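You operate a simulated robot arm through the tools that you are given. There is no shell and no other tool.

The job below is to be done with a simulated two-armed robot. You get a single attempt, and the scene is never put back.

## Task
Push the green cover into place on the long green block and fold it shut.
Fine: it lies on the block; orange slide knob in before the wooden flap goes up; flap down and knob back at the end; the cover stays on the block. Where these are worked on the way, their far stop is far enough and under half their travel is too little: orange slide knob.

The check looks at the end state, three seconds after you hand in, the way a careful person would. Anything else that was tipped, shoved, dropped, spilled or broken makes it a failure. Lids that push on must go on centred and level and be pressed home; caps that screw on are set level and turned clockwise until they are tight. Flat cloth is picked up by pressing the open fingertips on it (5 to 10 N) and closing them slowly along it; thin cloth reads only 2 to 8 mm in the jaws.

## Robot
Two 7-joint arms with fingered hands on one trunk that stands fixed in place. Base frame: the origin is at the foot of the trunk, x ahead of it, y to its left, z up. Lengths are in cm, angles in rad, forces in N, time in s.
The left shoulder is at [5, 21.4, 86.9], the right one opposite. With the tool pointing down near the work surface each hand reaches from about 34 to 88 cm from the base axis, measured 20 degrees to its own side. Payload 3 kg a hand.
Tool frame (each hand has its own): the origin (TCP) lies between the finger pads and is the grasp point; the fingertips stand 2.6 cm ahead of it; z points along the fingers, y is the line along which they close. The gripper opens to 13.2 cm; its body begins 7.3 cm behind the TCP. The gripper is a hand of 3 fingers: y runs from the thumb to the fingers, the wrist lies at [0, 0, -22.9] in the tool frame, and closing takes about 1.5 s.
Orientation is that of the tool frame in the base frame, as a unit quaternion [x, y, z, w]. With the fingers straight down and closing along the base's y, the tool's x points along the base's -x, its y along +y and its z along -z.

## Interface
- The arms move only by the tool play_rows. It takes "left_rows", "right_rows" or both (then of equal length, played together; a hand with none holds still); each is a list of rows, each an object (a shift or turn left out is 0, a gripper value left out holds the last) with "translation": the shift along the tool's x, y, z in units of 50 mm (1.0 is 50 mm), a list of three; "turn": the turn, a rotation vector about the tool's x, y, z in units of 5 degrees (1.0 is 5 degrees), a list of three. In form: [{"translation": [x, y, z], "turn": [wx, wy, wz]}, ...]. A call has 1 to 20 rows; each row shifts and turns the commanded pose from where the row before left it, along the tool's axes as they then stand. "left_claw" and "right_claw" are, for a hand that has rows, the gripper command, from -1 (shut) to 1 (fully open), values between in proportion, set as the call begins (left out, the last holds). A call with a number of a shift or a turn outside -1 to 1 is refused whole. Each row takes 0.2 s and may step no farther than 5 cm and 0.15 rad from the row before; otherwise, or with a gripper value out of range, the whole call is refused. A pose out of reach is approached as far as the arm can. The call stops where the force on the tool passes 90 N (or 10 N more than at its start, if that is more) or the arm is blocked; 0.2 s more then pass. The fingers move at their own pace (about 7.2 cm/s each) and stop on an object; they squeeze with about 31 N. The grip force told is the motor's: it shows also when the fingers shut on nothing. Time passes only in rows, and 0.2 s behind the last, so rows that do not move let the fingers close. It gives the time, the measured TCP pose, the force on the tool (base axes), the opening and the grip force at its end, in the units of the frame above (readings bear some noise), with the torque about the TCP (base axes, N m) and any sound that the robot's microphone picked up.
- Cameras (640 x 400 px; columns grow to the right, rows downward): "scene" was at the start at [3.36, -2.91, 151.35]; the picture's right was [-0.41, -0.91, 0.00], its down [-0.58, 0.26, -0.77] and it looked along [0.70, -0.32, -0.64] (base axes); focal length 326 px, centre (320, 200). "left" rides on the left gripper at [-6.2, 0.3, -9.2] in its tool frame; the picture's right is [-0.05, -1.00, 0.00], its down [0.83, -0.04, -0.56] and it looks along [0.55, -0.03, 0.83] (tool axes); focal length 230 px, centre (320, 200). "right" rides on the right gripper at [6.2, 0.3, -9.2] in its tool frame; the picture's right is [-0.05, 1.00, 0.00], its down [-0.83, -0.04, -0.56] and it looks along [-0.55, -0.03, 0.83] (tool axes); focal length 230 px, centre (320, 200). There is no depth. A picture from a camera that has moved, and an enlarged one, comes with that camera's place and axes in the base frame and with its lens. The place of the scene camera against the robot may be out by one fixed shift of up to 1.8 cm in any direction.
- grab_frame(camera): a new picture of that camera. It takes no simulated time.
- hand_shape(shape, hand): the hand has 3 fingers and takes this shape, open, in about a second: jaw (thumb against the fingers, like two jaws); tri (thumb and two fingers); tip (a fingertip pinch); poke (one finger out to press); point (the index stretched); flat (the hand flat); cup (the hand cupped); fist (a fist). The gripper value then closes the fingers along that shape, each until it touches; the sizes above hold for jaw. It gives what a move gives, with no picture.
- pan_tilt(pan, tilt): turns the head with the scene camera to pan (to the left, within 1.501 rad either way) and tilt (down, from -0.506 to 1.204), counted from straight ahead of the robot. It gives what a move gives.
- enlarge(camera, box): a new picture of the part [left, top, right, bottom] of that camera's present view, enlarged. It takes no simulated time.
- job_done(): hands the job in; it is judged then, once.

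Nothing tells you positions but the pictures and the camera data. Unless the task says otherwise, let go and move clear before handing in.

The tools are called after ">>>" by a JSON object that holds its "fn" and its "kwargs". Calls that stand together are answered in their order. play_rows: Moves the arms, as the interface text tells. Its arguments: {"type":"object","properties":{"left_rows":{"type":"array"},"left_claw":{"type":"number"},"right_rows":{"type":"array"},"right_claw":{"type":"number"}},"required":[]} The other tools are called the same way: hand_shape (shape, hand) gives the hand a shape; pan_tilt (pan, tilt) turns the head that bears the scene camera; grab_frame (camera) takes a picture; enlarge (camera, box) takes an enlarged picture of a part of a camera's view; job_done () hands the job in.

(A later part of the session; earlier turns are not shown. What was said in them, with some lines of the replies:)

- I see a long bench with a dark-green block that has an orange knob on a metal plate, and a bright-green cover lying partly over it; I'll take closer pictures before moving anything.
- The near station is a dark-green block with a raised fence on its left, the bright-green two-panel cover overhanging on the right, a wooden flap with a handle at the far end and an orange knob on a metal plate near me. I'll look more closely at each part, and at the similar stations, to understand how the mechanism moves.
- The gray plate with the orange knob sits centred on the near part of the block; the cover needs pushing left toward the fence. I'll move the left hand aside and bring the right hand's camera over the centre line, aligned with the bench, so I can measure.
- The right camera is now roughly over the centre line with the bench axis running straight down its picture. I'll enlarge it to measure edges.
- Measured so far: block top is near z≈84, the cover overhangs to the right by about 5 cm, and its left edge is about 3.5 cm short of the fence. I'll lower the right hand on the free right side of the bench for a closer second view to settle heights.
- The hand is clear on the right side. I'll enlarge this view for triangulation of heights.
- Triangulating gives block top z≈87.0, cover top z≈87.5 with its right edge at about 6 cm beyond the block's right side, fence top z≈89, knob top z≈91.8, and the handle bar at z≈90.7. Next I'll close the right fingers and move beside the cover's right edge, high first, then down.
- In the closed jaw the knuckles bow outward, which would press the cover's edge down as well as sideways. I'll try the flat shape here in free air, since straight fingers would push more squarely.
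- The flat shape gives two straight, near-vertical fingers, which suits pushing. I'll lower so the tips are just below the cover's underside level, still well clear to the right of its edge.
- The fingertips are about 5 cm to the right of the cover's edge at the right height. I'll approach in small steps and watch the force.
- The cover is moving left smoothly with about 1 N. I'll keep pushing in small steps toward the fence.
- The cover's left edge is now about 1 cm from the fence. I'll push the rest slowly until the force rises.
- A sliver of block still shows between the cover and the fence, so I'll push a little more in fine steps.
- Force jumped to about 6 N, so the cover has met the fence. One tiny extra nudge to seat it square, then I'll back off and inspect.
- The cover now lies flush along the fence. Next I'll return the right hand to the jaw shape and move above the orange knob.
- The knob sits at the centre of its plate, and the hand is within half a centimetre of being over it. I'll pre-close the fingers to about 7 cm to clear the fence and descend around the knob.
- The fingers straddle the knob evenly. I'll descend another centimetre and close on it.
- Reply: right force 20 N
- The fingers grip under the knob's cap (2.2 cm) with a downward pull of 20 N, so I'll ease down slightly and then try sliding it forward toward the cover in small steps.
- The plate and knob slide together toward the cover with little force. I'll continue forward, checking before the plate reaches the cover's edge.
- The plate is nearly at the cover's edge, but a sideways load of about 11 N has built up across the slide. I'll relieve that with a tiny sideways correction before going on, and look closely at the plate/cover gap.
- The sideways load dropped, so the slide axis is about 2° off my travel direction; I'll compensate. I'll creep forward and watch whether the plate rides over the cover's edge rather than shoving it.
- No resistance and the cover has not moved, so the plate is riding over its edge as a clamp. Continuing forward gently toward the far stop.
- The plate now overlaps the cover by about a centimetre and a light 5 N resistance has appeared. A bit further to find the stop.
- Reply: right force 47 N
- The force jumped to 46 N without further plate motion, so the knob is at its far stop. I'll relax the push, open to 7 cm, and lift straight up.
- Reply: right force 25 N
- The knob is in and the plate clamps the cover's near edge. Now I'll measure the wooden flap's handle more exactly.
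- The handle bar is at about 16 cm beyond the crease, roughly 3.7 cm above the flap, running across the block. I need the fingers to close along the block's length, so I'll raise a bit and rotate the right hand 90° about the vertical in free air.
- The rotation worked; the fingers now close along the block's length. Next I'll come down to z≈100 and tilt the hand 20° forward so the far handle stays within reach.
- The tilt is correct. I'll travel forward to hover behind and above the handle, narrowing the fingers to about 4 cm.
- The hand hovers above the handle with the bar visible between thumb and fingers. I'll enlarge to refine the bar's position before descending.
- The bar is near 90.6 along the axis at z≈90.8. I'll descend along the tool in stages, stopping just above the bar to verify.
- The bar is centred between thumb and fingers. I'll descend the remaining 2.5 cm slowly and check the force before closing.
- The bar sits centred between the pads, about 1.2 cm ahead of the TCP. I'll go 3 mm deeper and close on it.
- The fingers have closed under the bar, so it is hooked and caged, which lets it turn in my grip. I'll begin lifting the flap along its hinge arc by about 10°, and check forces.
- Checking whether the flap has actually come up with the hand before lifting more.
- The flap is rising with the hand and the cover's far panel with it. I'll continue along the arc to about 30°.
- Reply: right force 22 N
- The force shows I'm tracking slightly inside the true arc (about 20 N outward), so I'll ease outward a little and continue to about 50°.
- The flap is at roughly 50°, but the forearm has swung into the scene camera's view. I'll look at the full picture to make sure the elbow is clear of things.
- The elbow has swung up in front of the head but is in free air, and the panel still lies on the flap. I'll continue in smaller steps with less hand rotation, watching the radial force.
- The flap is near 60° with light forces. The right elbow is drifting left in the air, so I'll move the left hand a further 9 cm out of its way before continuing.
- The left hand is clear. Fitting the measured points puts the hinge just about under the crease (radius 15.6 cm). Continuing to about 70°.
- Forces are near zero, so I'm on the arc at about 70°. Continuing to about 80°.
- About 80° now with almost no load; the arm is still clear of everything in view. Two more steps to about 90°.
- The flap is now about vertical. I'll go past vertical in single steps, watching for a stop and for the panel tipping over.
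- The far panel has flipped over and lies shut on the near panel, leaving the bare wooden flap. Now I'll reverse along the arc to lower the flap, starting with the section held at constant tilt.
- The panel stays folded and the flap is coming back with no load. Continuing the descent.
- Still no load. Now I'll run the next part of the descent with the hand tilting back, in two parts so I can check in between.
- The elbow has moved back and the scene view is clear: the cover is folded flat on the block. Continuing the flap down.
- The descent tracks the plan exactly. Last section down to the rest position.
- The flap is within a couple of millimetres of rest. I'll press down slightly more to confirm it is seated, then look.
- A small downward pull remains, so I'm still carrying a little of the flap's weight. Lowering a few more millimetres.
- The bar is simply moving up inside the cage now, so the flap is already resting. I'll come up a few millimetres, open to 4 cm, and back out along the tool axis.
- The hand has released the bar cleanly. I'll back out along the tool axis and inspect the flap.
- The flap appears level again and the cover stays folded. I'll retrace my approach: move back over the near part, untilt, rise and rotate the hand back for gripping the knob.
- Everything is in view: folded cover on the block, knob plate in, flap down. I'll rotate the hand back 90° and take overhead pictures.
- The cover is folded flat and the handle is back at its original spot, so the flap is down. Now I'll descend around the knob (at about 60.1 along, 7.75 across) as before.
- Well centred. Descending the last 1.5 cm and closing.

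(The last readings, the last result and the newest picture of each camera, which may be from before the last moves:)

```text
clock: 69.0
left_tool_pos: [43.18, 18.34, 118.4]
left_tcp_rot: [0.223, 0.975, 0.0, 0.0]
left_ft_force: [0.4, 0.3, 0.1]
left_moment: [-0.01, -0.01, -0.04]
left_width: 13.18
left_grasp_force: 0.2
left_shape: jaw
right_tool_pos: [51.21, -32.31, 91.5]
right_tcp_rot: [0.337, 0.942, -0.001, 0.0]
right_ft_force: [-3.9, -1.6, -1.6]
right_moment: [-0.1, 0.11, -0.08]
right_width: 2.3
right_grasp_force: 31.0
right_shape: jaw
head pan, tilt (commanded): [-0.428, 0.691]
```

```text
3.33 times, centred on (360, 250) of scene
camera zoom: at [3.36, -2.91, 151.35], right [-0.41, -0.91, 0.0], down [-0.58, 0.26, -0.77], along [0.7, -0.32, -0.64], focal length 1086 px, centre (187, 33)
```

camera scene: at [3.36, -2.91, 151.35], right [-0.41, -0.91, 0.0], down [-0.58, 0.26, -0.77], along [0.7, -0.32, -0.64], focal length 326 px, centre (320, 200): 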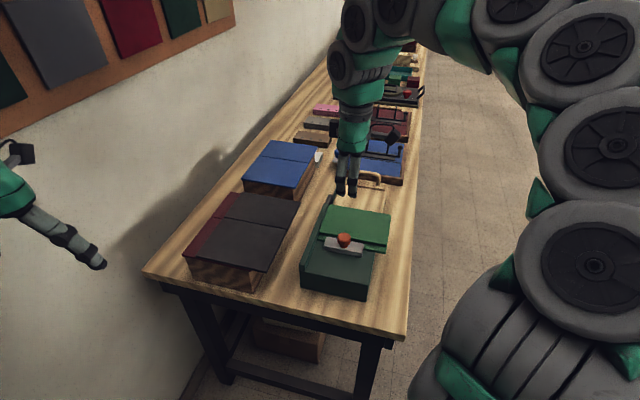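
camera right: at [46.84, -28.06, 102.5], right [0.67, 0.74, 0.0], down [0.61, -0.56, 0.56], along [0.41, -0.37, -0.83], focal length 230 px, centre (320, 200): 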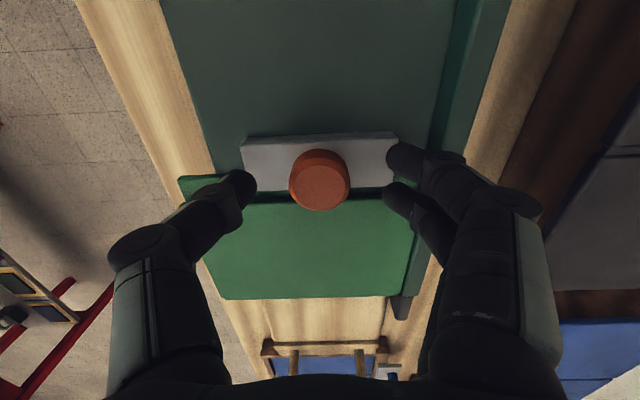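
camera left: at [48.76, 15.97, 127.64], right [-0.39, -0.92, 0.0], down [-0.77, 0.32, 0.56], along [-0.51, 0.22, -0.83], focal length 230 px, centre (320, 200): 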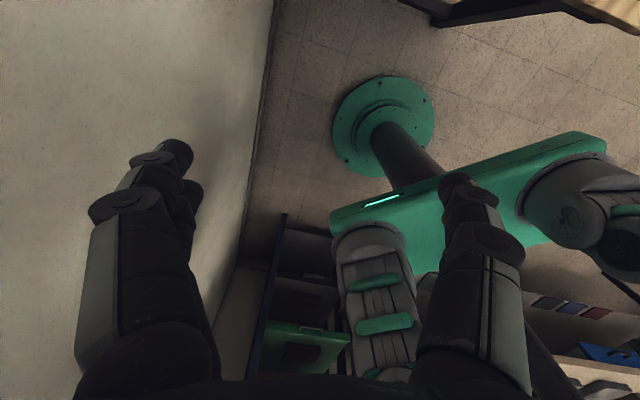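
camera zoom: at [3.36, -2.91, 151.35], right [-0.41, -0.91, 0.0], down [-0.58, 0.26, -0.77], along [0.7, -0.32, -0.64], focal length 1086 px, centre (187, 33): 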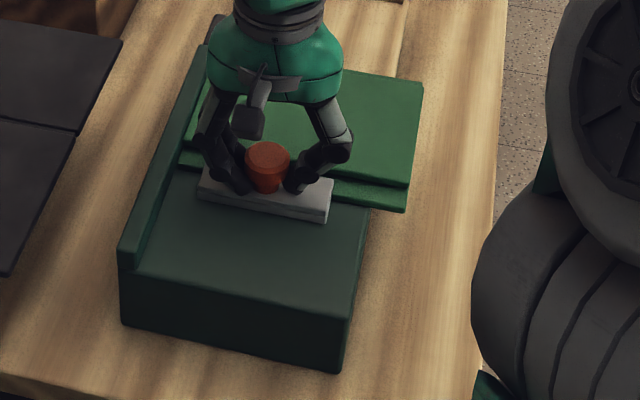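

Gripped again (2.3 cm). Pulling the knob back toward me in small steps.

>>> {"fn": "play_rows", "kwargs": {"right_rows": [{"translation": [0.1, 0.004, 0]}, {"translation": [0.1, 0.004, 0]}, {"translation": [0.1, 0.004, 0]}, {"translation": [0.1, 0.004, 0]}, {"translation": [0, 0, 0]}]}}

>>> {"fn": "enlarge", "kwargs": {"camera": "scene", "box": [300, 190, 420, 310]}}

```text
clock: 70.2
left_tool_pos: [43.11, 18.33, 118.3]
left_tcp_rot: [0.224, 0.975, 0.0, 0.0]
left_ft_force: [0.5, 0.6, 0.2]
left_moment: [-0.05, 0.03, -0.03]
left_width: 13.18
left_grasp_force: 0.2
left_shape: jaw
right_tool_pos: [49.9, -31.0, 91.38]
right_tcp_rot: [0.337, 0.941, 0.001, 0.0]
right_ft_force: [-6.7, -8.0, -2.1]
right_moment: [-0.2, 0.16, -0.11]
right_width: 2.27
right_grasp_force: 30.8
right_shape: jaw
head pan, tilt (commanded): [-0.428, 0.691]
```

```text
3.33 times, centred on (360, 250) of scene
camera zoom: at [3.35, -2.92, 151.35], right [-0.41, -0.91, 0.0], down [-0.58, 0.26, -0.77], along [0.7, -0.32, -0.64], focal length 1086 px, centre (187, 33)
```

zoom: 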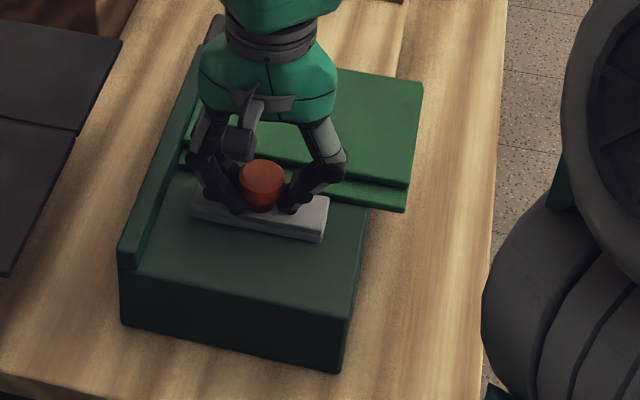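

The plate is sliding back and the cover stays put. I'll relieve the small sideways load and continue.

>>> {"fn": "play_rows", "kwargs": {"right_rows": [{"translation": [0.08, -0.025, 0]}, {"translation": [0.1, 0, 0]}, {"translation": [0.1, 0, 0]}, {"translation": [0.08, 0, 0]}, {"translation": [0, 0, 0]}]}}

>>> {"fn": "enlarge", "kwargs": {"camera": "scene", "box": [300, 190, 420, 310]}}

```text
clock: 71.4
left_tool_pos: [43.21, 18.21, 118.41]
left_tcp_rot: [0.224, 0.975, 0.0, 0.0]
left_ft_force: [0.1, -1.0, -0.4]
left_moment: [-0.01, 0.05, 0.0]
left_width: 13.18
left_grasp_force: 0.0
left_shape: jaw
right_tool_pos: [48.33, -29.96, 91.42]
right_tcp_rot: [0.336, 0.942, 0.0, -0.001]
right_ft_force: [1.5, 1.1, -12.2]
right_moment: [-0.09, 0.05, -0.1]
right_width: 2.2
right_grasp_force: 30.7
right_shape: jaw
head pan, tilt (commanded): [-0.428, 0.691]
```

```text
3.33 times, centred on (360, 250) of scene
camera zoom: at [3.37, -2.91, 151.35], right [-0.41, -0.91, 0.0], down [-0.58, 0.26, -0.77], along [0.7, -0.32, -0.64], focal length 1086 px, centre (187, 33)
```

zoom: 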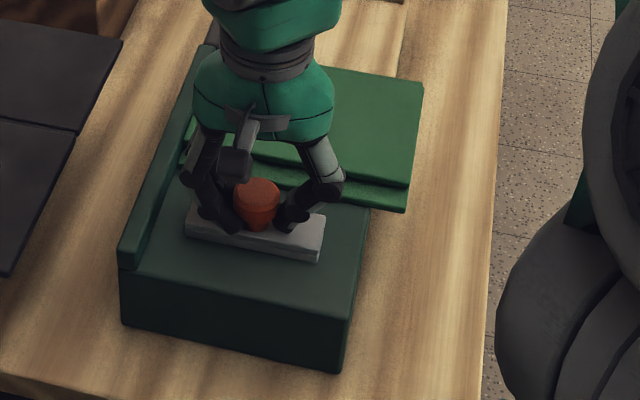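

About 0.6 cm remains to the knob's starting position. Continuing until the rear stop is felt.

>>> {"fn": "play_rows", "kwargs": {"right_rows": [{"translation": [0.06, 0, 0.02]}, {"translation": [0.06, 0, 0]}, {"translation": [0, 0, 0]}]}}

>>> {"fn": "play_rows", "kwargs": {"right_rows": [{"translation": [0.04, 0, 0]}, {"translation": [0.02, 0, 0]}, {"translation": [0, 0, 0]}]}}

>>> {"fn": "enlarge", "kwargs": {"camera": "scene", "box": [300, 190, 420, 310]}}

```text
clock: 72.2
left_tool_pos: [43.18, 18.26, 118.43]
left_tcp_rot: [0.224, 0.975, 0.0, 0.001]
left_ft_force: [0.0, -0.5, -0.2]
left_moment: [0.0, 0.0, 0.01]
left_width: 13.21
left_grasp_force: 0.0
left_shape: jaw
right_tool_pos: [47.85, -29.57, 91.4]
right_tcp_rot: [0.336, 0.942, 0.001, 0.001]
right_ft_force: [-0.3, -0.4, 7.5]
right_moment: [-0.04, 0.0, -0.06]
right_width: 2.24
right_grasp_force: 31.1
right_shape: jaw
head pan, tilt (commanded): [-0.428, 0.691]
```

```text
clock: 73.0
left_tool_pos: [43.13, 18.43, 118.38]
left_tcp_rot: [0.224, 0.975, 0.0, 0.0]
left_ft_force: [1.6, -0.2, -0.4]
left_moment: [0.02, 0.02, -0.01]
left_width: 13.19
left_grasp_force: 0.0
left_shape: jaw
right_tool_pos: [47.82, -29.39, 91.37]
right_tcp_rot: [0.336, 0.942, 0.0, 0.001]
right_ft_force: [12.9, -15.9, -12.6]
right_moment: [-0.32, -0.07, -0.04]
right_width: 2.18
right_grasp_force: 30.6
right_shape: jaw
head pan, tilt (commanded): [-0.428, 0.691]
```

```text
3.33 times, centred on (360, 250) of scene
camera zoom: at [3.39, -2.94, 151.35], right [-0.41, -0.91, 0.0], down [-0.58, 0.26, -0.77], along [0.7, -0.32, -0.64], focal length 1086 px, centre (187, 33)
```

zoom: 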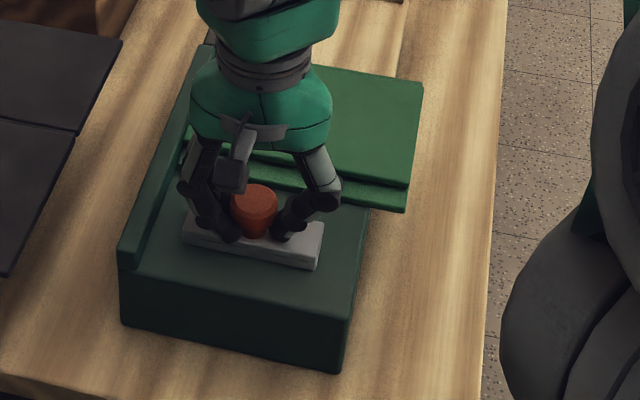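

A 20 N resistance at the original position: the knob is back at its rear stop. I'll relax, open, and lift away.

>>> {"fn": "play_rows", "kwargs": {"right_rows": [{"translation": [-0.045, 0, 0]}, {"translation": [0, 0, 0]}]}}

>>> {"fn": "play_rows", "kwargs": {"right_rows": [{"translation": [0, 0, 0]}, {"translation": [0, 0, 0]}, {"translation": [0, 0, 0]}, {"translation": [0, 0, 0]}], "right_claw": 0.06}}

>>> {"fn": "play_rows", "kwargs": {"right_rows": [{"translation": [0, 0, -0.3]}, {"translation": [0, 0, -0.7]}, {"translation": [0, 0, -1]}, {"translation": [0, 0, -1]}, {"translation": [0, 0, -1]}, {"translation": [0, 0, -0.6]}, {"translation": [0, 0, 0]}]}}

>>> {"fn": "grab_frame", "kwargs": {"camera": "right"}}

>>> {"fn": "enlarge", "kwargs": {"camera": "right", "box": [230, 40, 430, 180]}}

>>> {"fn": "enlarge", "kwargs": {"camera": "scene", "box": [290, 150, 420, 310]}}

```text
clock: 73.6
left_tool_pos: [43.21, 18.29, 118.4]
left_tcp_rot: [0.224, 0.975, 0.0, 0.0]
left_ft_force: [-0.2, -0.8, 0.5]
left_moment: [-0.02, 0.03, 0.01]
left_width: 13.2
left_grasp_force: 0.0
left_shape: jaw
right_tool_pos: [47.82, -29.36, 91.3]
right_tcp_rot: [0.336, 0.942, 0.001, -0.001]
right_ft_force: [2.0, -7.7, -10.3]
right_moment: [-0.18, 0.01, -0.06]
right_width: 2.21
right_grasp_force: 31.2
right_shape: jaw
head pan, tilt (commanded): [-0.428, 0.691]
```

```text
clock: 74.6
left_tool_pos: [43.18, 18.28, 118.25]
left_tcp_rot: [0.225, 0.974, 0.0, 0.0]
left_ft_force: [0.0, -0.7, 0.1]
left_moment: [0.02, -0.02, 0.03]
left_width: 13.22
left_grasp_force: 0.1
left_shape: jaw
right_tool_pos: [47.87, -29.43, 91.41]
right_tcp_rot: [0.336, 0.942, 0.0, 0.0]
right_ft_force: [0.1, 0.0, 1.0]
right_moment: [0.02, -0.07, 0.0]
right_width: 6.92
right_grasp_force: 0.1
right_shape: jaw
head pan, tilt (commanded): [-0.428, 0.691]
```

```text
clock: 76.2
left_tool_pos: [43.18, 18.33, 118.38]
left_tcp_rot: [0.224, 0.975, 0.0, 0.0]
left_ft_force: [-0.8, 0.0, -0.8]
left_moment: [-0.02, -0.02, -0.02]
left_width: 13.19
left_grasp_force: 0.2
left_shape: jaw
right_tool_pos: [47.97, -29.61, 114.61]
right_tcp_rot: [0.336, 0.942, 0.0, 0.001]
right_ft_force: [0.7, 0.3, -0.2]
right_moment: [-0.02, 0.0, 0.03]
right_width: 6.94
right_grasp_force: 0.1
right_shape: jaw
head pan, tilt (commanded): [-0.428, 0.691]
```

```text
taken
camera right: at [43.43, -25.49, 123.76], right [0.67, 0.74, 0.0], down [0.62, -0.56, 0.56], along [0.41, -0.37, -0.83], focal length 230 px, centre (320, 200)
```

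right: 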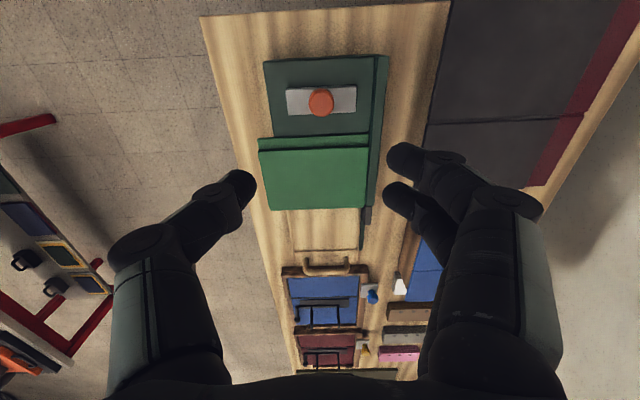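

```text
2.86 times, centred on (330, 110) of right
camera zoom: at [43.43, -25.49, 123.76], right [0.67, 0.74, 0.0], down [0.62, -0.56, 0.56], along [0.41, -0.37, -0.83], focal length 657 px, centre (291, 457)
```

zoom: 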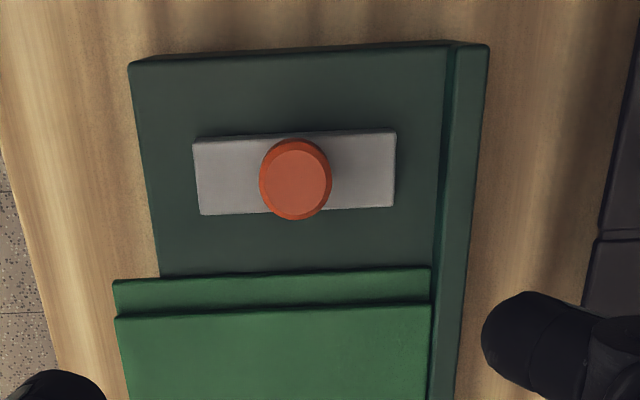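

```text
2.50 times, centred on (355, 230) of scene
camera zoom: at [3.36, -2.91, 151.35], right [-0.41, -0.91, 0.0], down [-0.58, 0.26, -0.77], along [0.7, -0.32, -0.64], focal length 815 px, centre (232, 125)
```

zoom: 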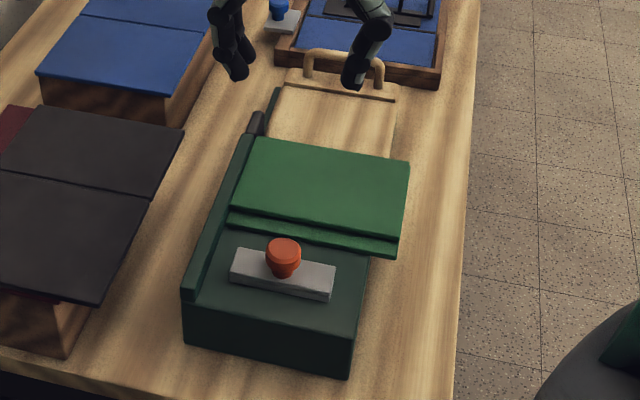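

The knob is back at its stop, the cover lies folded shut against the fence, and the handle sits where it started. I'll move the right hand clear to the side and take a last look at everything.

>>> {"fn": "play_rows", "kwargs": {"right_rows": [{"translation": [0, 0, -0.8]}, {"translation": [0.3, -0.9, 0]}, {"translation": [0.3, -0.9, 0]}, {"translation": [0.3, -0.9, 0]}, {"translation": [0.3, -0.9, 0]}, {"translation": [0, 0, 0]}]}}

>>> {"fn": "grab_frame", "kwargs": {"camera": "scene"}}

>>> {"fn": "enlarge", "kwargs": {"camera": "scene", "box": [310, 160, 410, 260]}}

>>> {"fn": "grab_frame", "kwargs": {"camera": "right"}}

```text
clock: 77.6
left_tool_pos: [43.06, 18.37, 118.39]
left_tcp_rot: [0.224, 0.975, 0.0, -0.001]
left_ft_force: [0.9, -0.2, -0.4]
left_moment: [-0.01, 0.0, -0.03]
left_width: 13.18
left_grasp_force: 0.1
left_shape: jaw
right_tool_pos: [31.91, -39.56, 118.26]
right_tcp_rot: [0.336, 0.942, 0.0, 0.0]
right_ft_force: [1.0, 0.1, -0.4]
right_moment: [0.02, 0.0, 0.01]
right_width: 6.97
right_grasp_force: 0.0
right_shape: jaw
head pan, tilt (commanded): [-0.428, 0.691]
```

```text
taken
camera scene: at [3.36, -2.91, 151.35], right [-0.41, -0.91, 0.0], down [-0.58, 0.26, -0.77], along [0.7, -0.32, -0.64], focal length 326 px, centre (320, 200)
```

scene: 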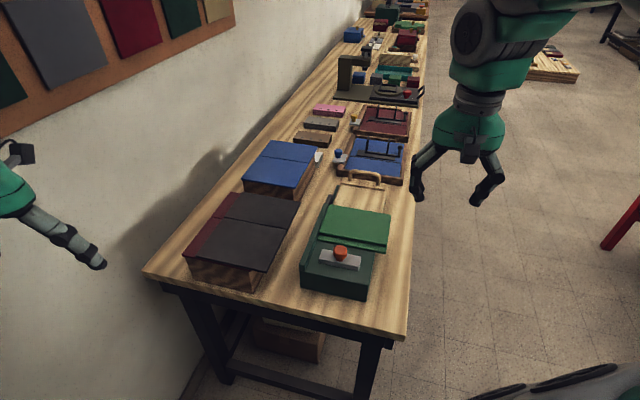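

```text
4.00 times, centred on (360, 210) of scene
camera zoom: at [3.36, -2.91, 151.35], right [-0.41, -0.91, 0.0], down [-0.58, 0.26, -0.77], along [0.7, -0.32, -0.64], focal length 1304 px, centre (160, 160)
```

zoom: 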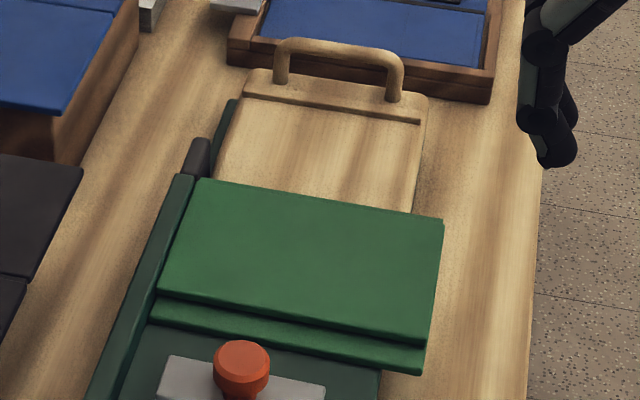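

```text
taken
camera right: at [27.33, -35.44, 127.6], right [0.67, 0.74, 0.0], down [0.62, -0.56, 0.56], along [0.41, -0.37, -0.83], focal length 230 px, centre (320, 200)
```

right: 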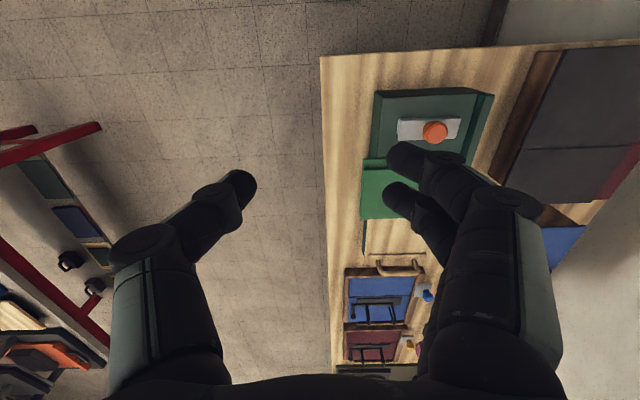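

The final pictures match what was asked. The cover is folded flat against the fence on the block. The wooden flap's handle and the orange knob are back exactly where they started, neighbouring items look undisturbed, and both hands are clear, so I'm handing in.

>>> {"fn": "job_done", "kwargs": {}}

```text
The job is handed in.
```

The green cover is in place on the long green block, folded shut, and I've handed the job in. I haven't seen the check's result.

- **Cover:** I pushed it about 3.5 cm left until it met the fence. It sits square and flat there, and overhangs the block's right side by about 2.5 cm because it is wider than the block's top.
- **Knob in:** I slid the orange knob about 4.4 cm to its far stop before lifting the flap. That moved its plate over the cover's near edge.
- **Fold:** I raised the wooden flap to just past vertical and the far half of the cover fell shut onto the near half.
- **Flap and knob back:** I lowered the flap, and its handle is back where it started. I then pulled the knob back to its rear stop, its starting position.

In the last pictures the neighbouring items look undisturbed, and both hands are clear.
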